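You operate a simulated robot arm through the tools that you are given. There is no shell and no other tool. Be economical: measure what you need, move in short steps, check, and stop when the job is done.

The job below is to be done with a simulated robot arm. You get a single attempt, and the scene is never put back.

## Task
Switch the nest lever on.
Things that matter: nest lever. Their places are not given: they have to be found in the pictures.

Only the result counts: the job must be done as asked and must still hold three seconds after the hand-in. Knocking over, shifting, dropping, spilling or breaking anything else fails it.

## Robot
A 6-joint arm with a two-finger parallel gripper, fixed in place. Base frame: the origin is at the foot of the arm, x ahead of it, y to its left, z up. Readings come in mm, degrees, newtons and seconds.
Its first joint turns from -66.0 to 66.0 degrees. Payload 2.9 kg.
Tool frame: the origin (TCP) lies between the finger pads and is the grasp point; the fingertips stand 30 mm ahead of it; z points along the fingers, y is the line along which they close. Largest opening 110 mm; finger width 20, thickness 10; the body of the gripper, 48 by 112 mm, starts 55 mm behind the TCP.
Orientation is that of the tool frame in the base frame, as a unit quaternion [x, y, z, w]. With the fingers straight down and closing along the base's y, the tool's x points along the base's -x, its y along +y and its z along -z.

## Interface
- The arm moves only by the tool step_arm. Its argument "motion" is a list that holds one entry, the list of rows, each a list of 6 numbers: the shift along the tool's x, y, z in cm, then the turn, a rotation vector about the tool's x, y, z in degrees. In form: [[[x, y, z, ax, ay, az], ...]]. A call has 1 to 20 rows; each row shifts and turns the commanded pose from where the row before left it, along the tool's axes as they then stand. "jaw" is the finger opening in cm, from 0 to 11, set as the call begins (left out, the last holds). Rows are played at 5 a second. More than 50 mm and 8.6 degrees between two rows, or a gripper value outside its range, and nothing of the call is played. Where a pose cannot be reached the arm comes as near as it can. A force on the tool above 40 N (or 10 N above the force at the start of the call, whichever is more), or a blocked arm, ends the call early, and 0.2 s more pass. Each finger travels about 108 mm/s and halts on what it meets, pressing with about 22 N; the grip force reading is that of the motor and also rises with nothing between the fingers. The clock runs only during rows and for 0.2 s after the last one: add rows that do not move to give the fingers time. It gives the time, the measured TCP pose, the force on the tool (base axes), the opening and the grip force at its end, in the units of the frame above (readings bear some noise).
- Cameras (640 x 400 px; columns grow to the right, rows downward): "scene" is fixed at [103, 462, 1393.1]; the picture's right is [-0.42, -0.91, 0.00], its down [-0.44, 0.20, -0.88] and it looks along [0.79, -0.37, -0.48] (base axes); focal length 329 px, centre (320, 200). "wrist" rides on the gripper at [72, 17, -103] in the tool frame; the picture's right is [-0.23, 0.97, 0.00], its down [-0.76, -0.18, -0.62] and it looks along [-0.61, -0.14, 0.78] (tool axes); focal length 222 px, centre (320, 200).
- camera(camera): a new picture of that camera. No time passes.
- probe_pixels(camera, pixels): there is no depth. For up to 12 entries [column, row, z] of the newest picture of that camera ("zoom" is the newest enlarged one), the place [x, y] in the base frame at which the ray of that pixel passes the height z, good to about 3 mm. No time passes.
- enlarge(camera, box): a new picture of the part [left, top, right, bottom] of that camera's present view, enlarged. No time passes.
- hand_in(): hands the job in; it is judged then, once.

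Work in short steps. Measure before you move; look again where a grasp or a placing could have gone wrong, and mend it. You have 60 turns and 20 pictures in all, those below and enlarged ones among them. Open the gripper and draw the arm clear of the work before you hand the job in, unless the task says otherwise; then end with one line.

The tools are called after "Emit:" as name(argument=value, ...) on one line, values as JSON. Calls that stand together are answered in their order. step_arm: Moves the arm, as the interface text tells. Its arguments: {"type":"object","properties":{"motion":{"type":"array","items":{"type":"array","items":{"type":"array","items":{"type":"number"}}}},"jaw":{"type":"number"}},"required":["motion"]} The other tools are called the same way: camera (camera) takes a picture; probe_pixels (camera, pixels) gives the place at which the rays of pixels pass given heights; enlarge (camera, box) takes an enlarged picture of a part of a camera's view; hand_in () hands the job in.

At the start:

```text
t: 0.0
ee_pos: [481.7, 95.1, 1161.4]
orientation: [0.0, 1.0, 0.0, 0.0]
wrist_force: [-0.3, 0.2, 0.1]
finger_gap: 109.7
grasp_force: 0.1
```

scene: 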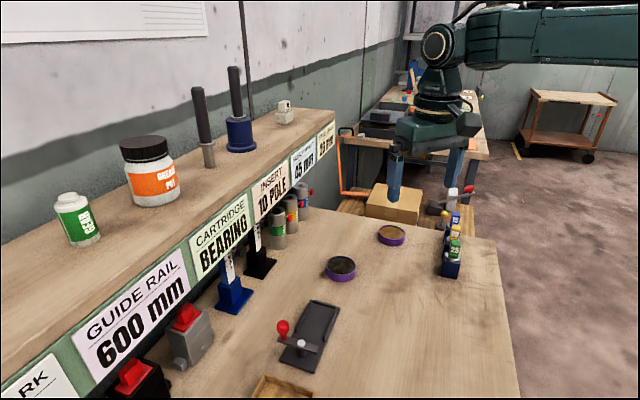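
wrist: 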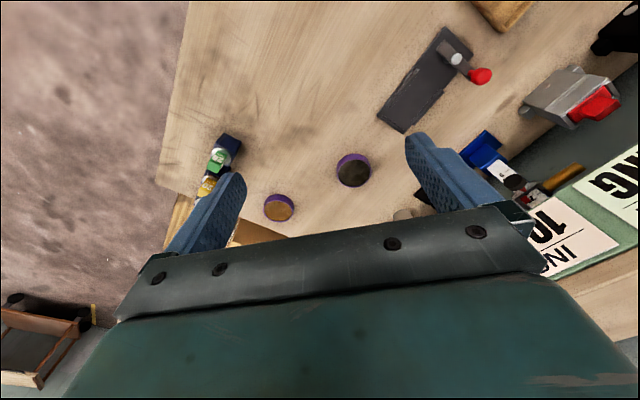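

I see a dark plate with a red-knobbed lever at scene (283,328), another red-tipped thing at (468,190), and red switches by the shelf. I enlarge these to tell which is the nest lever.

Emit:
enlarge(camera="scene", box=[240, 280, 370, 390])

Emit:
enlarge(camera="scene", box=[400, 160, 500, 290])

Emit:
enlarge(camera="wrist", box=[370, 0, 640, 170])

```text
3.64 times, centred on (305, 335) of scene
```

zoom: 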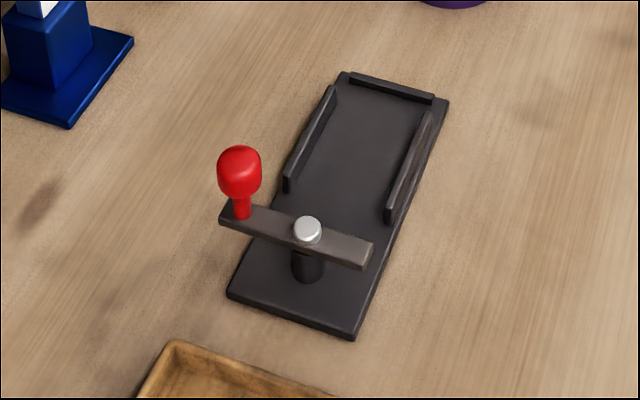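

```text
3.08 times, centred on (450, 225) of scene
```

zoom: 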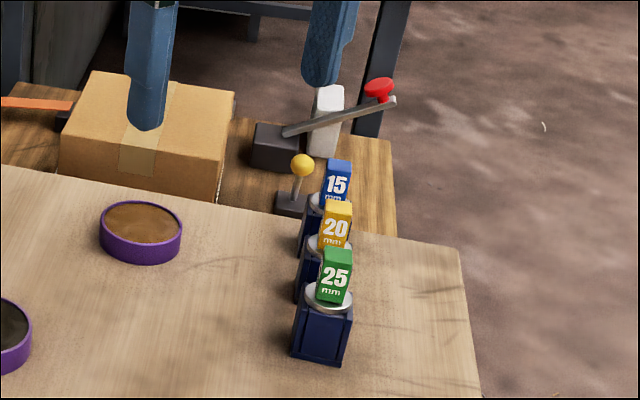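

```text
2.35 times, centred on (505, 85) of wrist
```

zoom: 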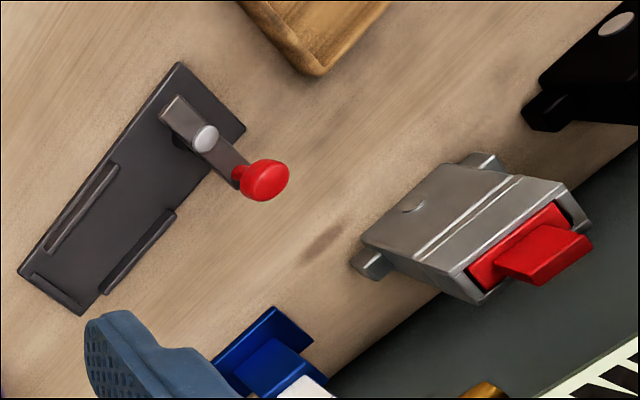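

The dark plate with side rails is the nest, and its lever is the bar on a vertical pivot with the red knob. I triangulate the knob, pivot and plate corners from the two views.

Emit:
probe_pixels(camera="scene", pixels=[[283.5, 326.5, 910], [283.5, 326.5, 930], [283.5, 326.5, 950], [302, 343, 890], [302, 343, 910], [302, 343, 930], [285.5, 341, 900], [315, 351, 900], [286.5, 360, 872], [312, 371, 872], [309.5, 300, 872], [338, 308, 872]])

Emit:
probe_pixels(camera="wrist", pixels=[[481.5, 76, 910], [481.5, 76, 930], [481.5, 76, 950], [457, 58.5, 890], [457, 58.5, 910], [457, 58.5, 930], [469, 76, 900], [442, 45, 900], [474, 55, 872], [445, 27, 872], [377, 115, 872], [404, 134, 872]])

```text
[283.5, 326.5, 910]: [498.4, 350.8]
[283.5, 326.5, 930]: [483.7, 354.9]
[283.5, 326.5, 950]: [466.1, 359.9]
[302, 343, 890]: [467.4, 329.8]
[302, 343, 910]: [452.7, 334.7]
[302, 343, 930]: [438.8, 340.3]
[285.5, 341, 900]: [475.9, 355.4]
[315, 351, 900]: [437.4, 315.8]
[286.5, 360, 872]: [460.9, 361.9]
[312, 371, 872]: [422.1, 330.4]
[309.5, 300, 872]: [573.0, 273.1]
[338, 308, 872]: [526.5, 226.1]
```

```text
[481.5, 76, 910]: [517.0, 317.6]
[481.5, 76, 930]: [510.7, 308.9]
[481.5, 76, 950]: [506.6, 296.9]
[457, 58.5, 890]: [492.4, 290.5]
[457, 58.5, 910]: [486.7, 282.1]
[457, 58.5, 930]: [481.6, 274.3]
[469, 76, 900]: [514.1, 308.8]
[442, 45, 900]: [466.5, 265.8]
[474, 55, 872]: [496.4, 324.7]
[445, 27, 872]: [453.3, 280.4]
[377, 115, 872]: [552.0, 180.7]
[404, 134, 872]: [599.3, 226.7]
```

The two views agree on a plate surface near z≈807 rather than 871 (the knob centre is about [530,341,871], the pivot [504,315,838]). The shelf face runs parallel to the plate, about 55 mm beyond the knob. I lower in free space, turn the fingers parallel to the shelf and tilt the gripper away from it.

Emit:
step_arm(motion=[[[0, 0, 2.7, 0, 0, -7.5], [0, 0, 2.7, 0, 0, -7.5], [0, 0, 2.7, 0, 0, -7.5], [0, 0, 2.7, 0, 0, -7.5], [0, 0, 2.7, 0, 0, -7.5], [0, 0, 2.7, 0, 0, -7.5], [0, 0, 0, 0, -6.67, 0], [0, 0, 0, 0, -6.67, 0], [0, 0, 0, 0, -6.66, 0], [0, 0, 0, 0, 0, 0]]], jaw=4)

```text
t: 2.2
ee_pos: [482.1, 94.9, 999.4]
orientation: [-0.376, 0.91, 0.067, 0.162]
wrist_force: [0.2, 0.5, -0.3]
finger_gap: 40.1
grasp_force: 0.0
```

The orientation came out as planned. Now I move to a standoff about 100 mm back along the tool axis from the knob.

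Emit:
step_arm(motion=[[[-2.52, 2.33, 1.24, 0, 0, 0], [-2.52, 2.33, 1.24, 0, 0, 0], [-2.52, 2.33, 1.24, 0, 0, 0], [-2.52, 2.33, 1.24, 0, 0, 0], [-2.52, 2.33, 1.24, 0, 0, 0], [-2.52, 2.33, 1.24, 0, 0, 0], [0, 0, 0, 0, 0, 0]]])

Emit:
camera(camera="wrist")

Emit:
camera(camera="scene")

```text
t: 3.8
ee_pos: [500.8, 311.6, 981.1]
orientation: [-0.376, 0.91, 0.066, 0.161]
wrist_force: [0.1, 0.4, -0.9]
finger_gap: 40.0
grasp_force: 0.1
```

```text
14 pictures are left
```

wrist: 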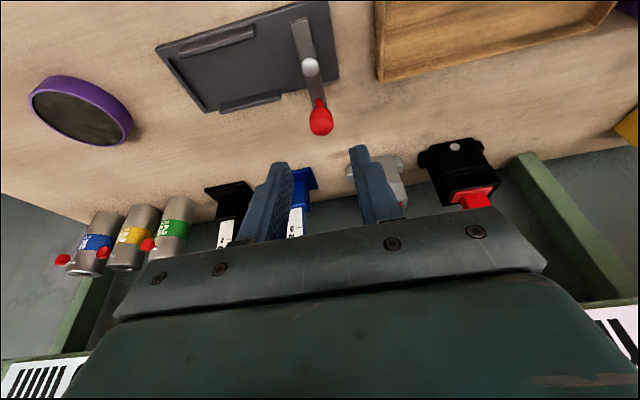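

```text
13 pictures are left
```

scene: 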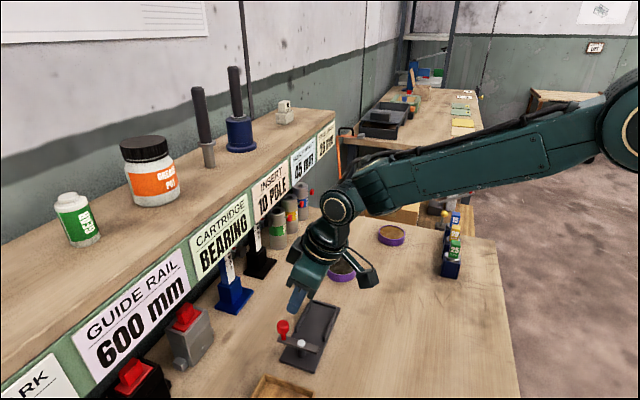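

The knob shows at wrist (320,118), against a predicted (320,120) from my triangulation, so the estimate holds. I advance 97 mm along the tool axis to straddle the knob.

Emit:
step_arm(motion=[[[0, 0, 2, 0, 0, 0], [0, 0, 2, 0, 0, 0], [0, 0, 2, 0, 0, 0], [0, 0, 2, 0, 0, 0], [0, 0, 1, 0, 0, 0], [0, 0, 0.7, 0, 0, 0], [0, 0, 0, 0, 0, 0]]])

Emit:
camera(camera="wrist")

Emit:
enlarge(camera="scene", box=[230, 230, 400, 390])

```text
t: 5.4
ee_pos: [525.0, 336.1, 888.9]
orientation: [-0.377, 0.91, 0.066, 0.16]
wrist_force: [0.3, 0.0, -0.4]
finger_gap: 40.2
grasp_force: 0.1
```

```text
12 pictures are left
```

wrist: 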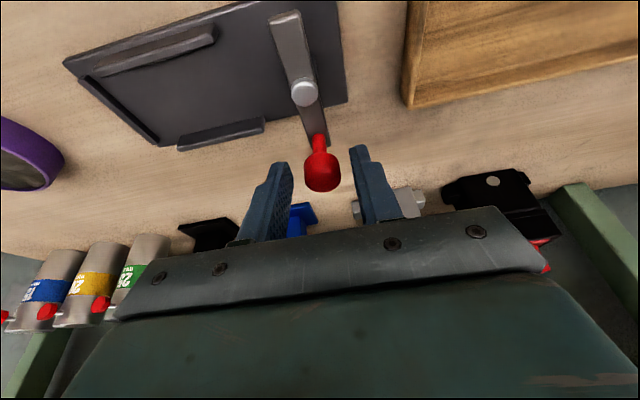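

```text
2.50 times, centred on (315, 310) of scene
```

zoom: 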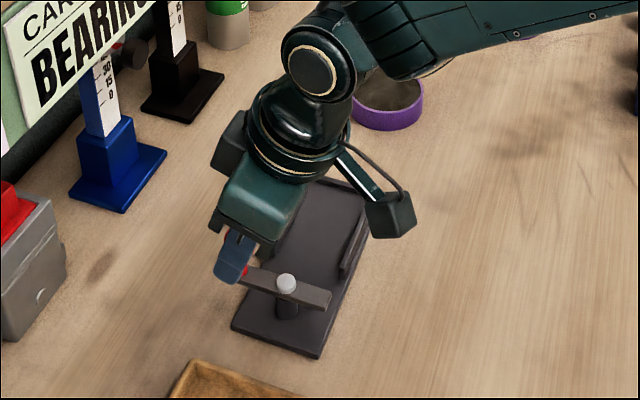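

The knob sits centred between the fingers. I narrow the gap to 30 mm and turn about the pivot clockwise (seen from above, toward the nest) by 18° to see whether the lever yields.

Emit:
step_arm(motion=[[[0, 0, 0, 0, 0, 0], [0.015, -0.308, -0.005, 2.07, 0, 5.64], [0.015, -0.308, -0.005, 2.07, 0, 5.64], [0.015, -0.308, -0.005, 2.07, 0, 5.64], [0, 0, 0, 0, 0, 0]]], jaw=3)

Emit:
camera(camera="wrist")

```text
t: 6.6
ee_pos: [527.2, 332.0, 890.2]
orientation: [-0.233, 0.957, 0.043, 0.167]
wrist_force: [-16.8, 15.6, -1.5]
finger_gap: 40.9
grasp_force: 10.6
```

```text
10 pictures are left
```

wrist: 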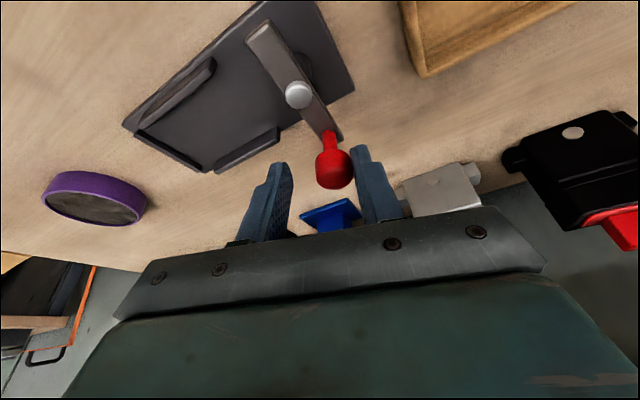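

There is a 23 N reaction and the bar is still square to the plate, so clockwise looks like its end stop. I reverse and test counter-clockwise.

Emit:
step_arm(motion=[[[0.015, 0.308, -0.005, -2.07, 0, -5.64], [0.015, 0.308, -0.005, -2.07, 0, -5.64], [0.015, 0.308, -0.005, -2.07, 0, -5.64], [0, 0, 0, 0, 0, 0], [0, 0, 0, 0, 0, 0]]], jaw=3)

Emit:
step_arm(motion=[[[0.015, 0.308, -0.005, -2.07, 0, -5.64], [0.015, 0.308, -0.005, -2.07, 0, -5.64], [0.015, 0.308, -0.005, -2.07, 0, -5.64], [0, 0, 0, 0, 0, 0]]])

Emit:
camera(camera="wrist")

```text
t: 7.8
ee_pos: [524.4, 335.1, 889.5]
orientation: [-0.377, 0.91, 0.066, 0.16]
wrist_force: [0.1, -0.6, 0.1]
finger_gap: 29.9
grasp_force: 0.1
```

```text
t: 8.8
ee_pos: [517.9, 340.3, 888.9]
orientation: [-0.515, 0.839, 0.092, 0.148]
wrist_force: [2.1, -0.9, 0.5]
finger_gap: 31.1
grasp_force: 1.3
```

```text
9 pictures are left
```

wrist: 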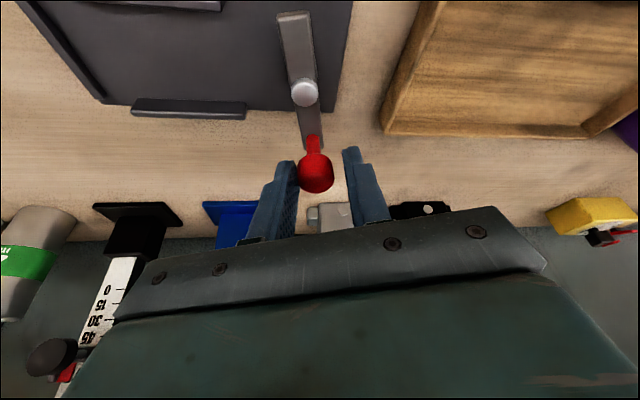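

The lever follows counter-clockwise at just 2 N, so that is the way it switches. I carry on about the pivot.

Emit:
step_arm(motion=[[[0.015, 0.308, -0.005, -2.07, 0, -5.64], [0.015, 0.308, -0.005, -2.07, 0, -5.64], [0.015, 0.308, -0.005, -2.07, 0, -5.64], [0.015, 0.308, -0.005, -2.07, 0, -5.64], [0.015, 0.308, -0.005, -2.07, 0, -5.64], [0, 0, 0, 0, 0, 0]]])

Emit:
camera(camera="wrist")

```text
t: 10.2
ee_pos: [501.2, 345.7, 890.6]
orientation: [0.715, -0.677, -0.127, -0.119]
wrist_force: [-0.3, 0.0, 0.9]
finger_gap: 30.5
grasp_force: 0.8
```

```text
8 pictures are left
```

wrist: 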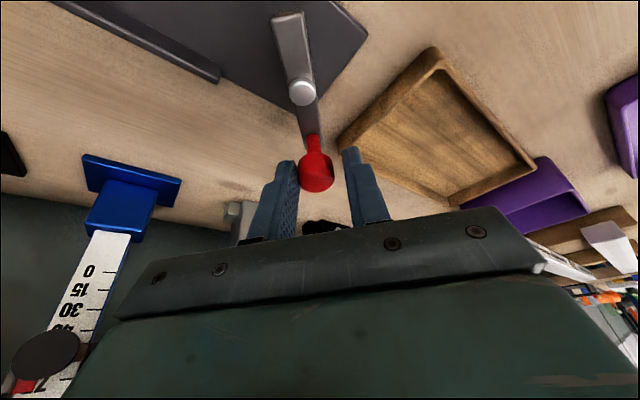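

The lever follows well and is now about 45° round, at low force. I carry on in the same way.

Emit:
step_arm(motion=[[[0.015, 0.308, -0.005, -2.07, 0, -5.64], [0.015, 0.308, -0.005, -2.07, 0, -5.64], [0.015, 0.308, -0.005, -2.07, 0, -5.64], [0.015, 0.308, -0.005, -2.07, 0, -5.64], [0, 0, 0, 0, 0, 0]]])

```text
t: 11.4
ee_pos: [489.7, 340.8, 889.4]
orientation: [0.84, -0.513, -0.15, -0.089]
wrist_force: [0.8, -0.1, 0.8]
finger_gap: 30.2
grasp_force: 0.5
```

Emit:
step_arm(motion=[[[0.015, 0.308, -0.005, -2.07, 0, -5.64], [0.015, 0.308, -0.005, -2.07, 0, -5.64], [0.015, 0.308, -0.005, -2.07, 0, -5.64], [0, 0, 0, 0, 0, 0]]])

Emit:
camera(camera="wrist")

```text
t: 12.4
ee_pos: [482.5, 335.3, 889.2]
orientation: [0.91, -0.375, -0.163, -0.066]
wrist_force: [0.4, 0.4, 0.0]
finger_gap: 30.0
grasp_force: 0.1
```

```text
7 pictures are left
```

wrist: 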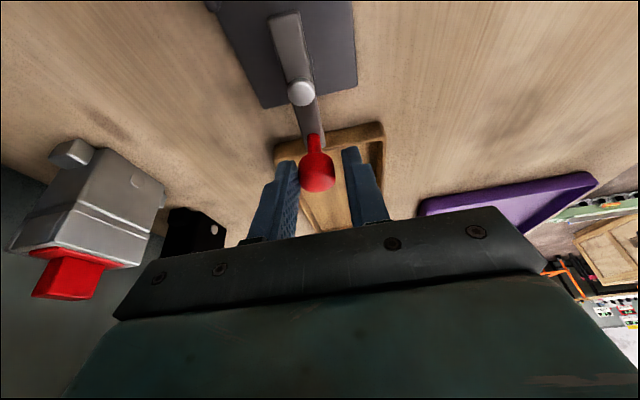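

The tool has turned 90° and the knob, lagging slightly against the trailing finger, still moves freely. I push on in small steps to find the end stop.

Emit:
step_arm(motion=[[[0.015, 0.308, -0.005, -2.07, 0, -5.64], [0.015, 0.308, -0.005, -2.07, 0, -5.64], [0, 0, 0, 0, 0, 0]]])

```text
t: 13.2
ee_pos: [479.4, 333.5, 893.3]
orientation: [0.944, -0.278, -0.168, -0.05]
wrist_force: [13.8, 10.6, 2.8]
finger_gap: 37.6
grasp_force: 7.8
```

The force jumped to 17 N against the motion, so the lever has met its far stop. I ease back by two steps, withdraw along the tool axis, then look.

Emit:
step_arm(motion=[[[0, 0, 0, 0, 0, 0], [0.015, -0.25, -0.005, 1.6, 0, 4.5], [0, 0, 0, 0, 0, 0]]], jaw=4.5)

Emit:
step_arm(motion=[[[0, 0, -2, 0, 0, 0], [0, 0, -2, 0, 0, 0], [0, 0, -3, 0, 0, 0], [0, 0, -3, 0, 0, 0], [0, 0, 0, 0, 0, 0]]])

Emit:
camera(camera="wrist")

Emit:
enlarge(camera="scene", box=[230, 230, 400, 390])

```text
t: 14.0
ee_pos: [480.1, 333.2, 889.3]
orientation: [0.932, -0.318, -0.167, -0.054]
wrist_force: [-0.1, 0.5, -0.1]
finger_gap: 45.1
grasp_force: 0.0
```

```text
t: 15.2
ee_pos: [494.8, 293.5, 974.5]
orientation: [0.932, -0.318, -0.166, -0.055]
wrist_force: [0.4, 1.0, 0.1]
finger_gap: 45.0
grasp_force: 0.1
out of reach, approached as far as the arm can: row 3, 4
```

```text
6 pictures are left
```

wrist: 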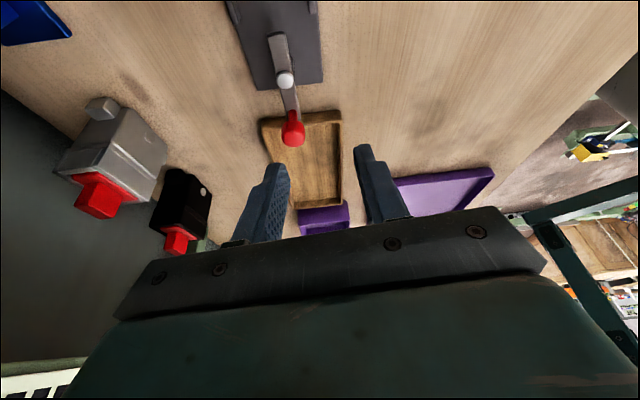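

```text
2.50 times, centred on (315, 310) of scene
```

zoom: 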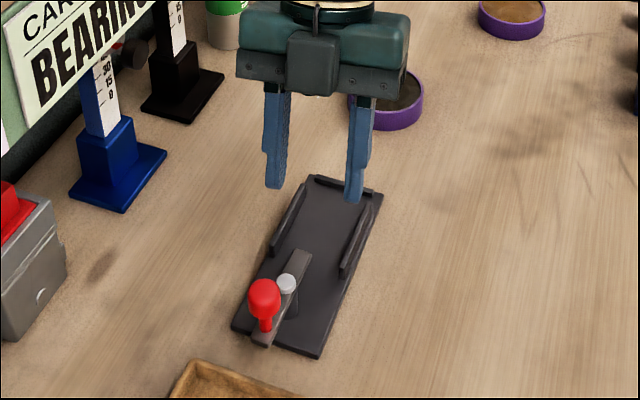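

The lever now lies along the plate with its nose over the nest, held at the far stop, and the plate has not shifted. I draw the arm a little further clear before handing in.

Emit:
step_arm(motion=[[[2, 0, -1.5, 0, 0, 0], [2, 0, -1.5, 0, 0, 0], [2, 0, -1.5, 0, 0, 0], [0, 0, 0, 0, 0, 0]]], jaw=8)

Emit:
enlarge(camera="scene", box=[230, 230, 400, 390])

```text
t: 16.2
ee_pos: [508.3, 254.7, 972.3]
orientation: [0.932, -0.317, -0.167, -0.055]
wrist_force: [0.1, 0.6, -0.9]
finger_gap: 80.2
grasp_force: 0.0
out of reach, approached as far as the arm can: row 1, 2, 3
```

```text
2.50 times, centred on (315, 310) of scene
```

zoom: 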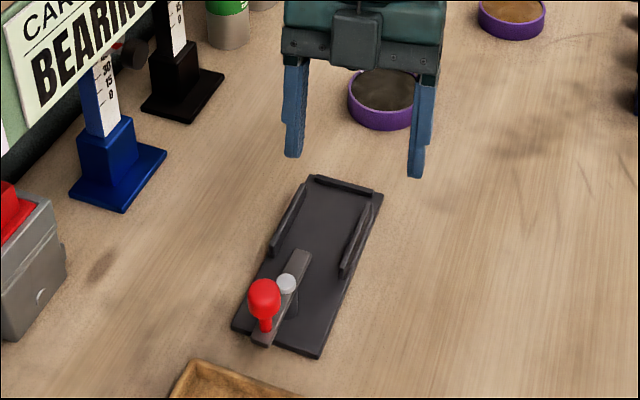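

The arm is clear, the gripper is open, and the lever has stayed at its far stop. I hand in.

Emit:
hand_in()

```text
The job is handed in.
```

I turned the nest lever about 90° counter-clockwise to its far stop, taking "on" to be that end because it would not turn the other way; it stayed there, nothing else moved, and the job is handed in.
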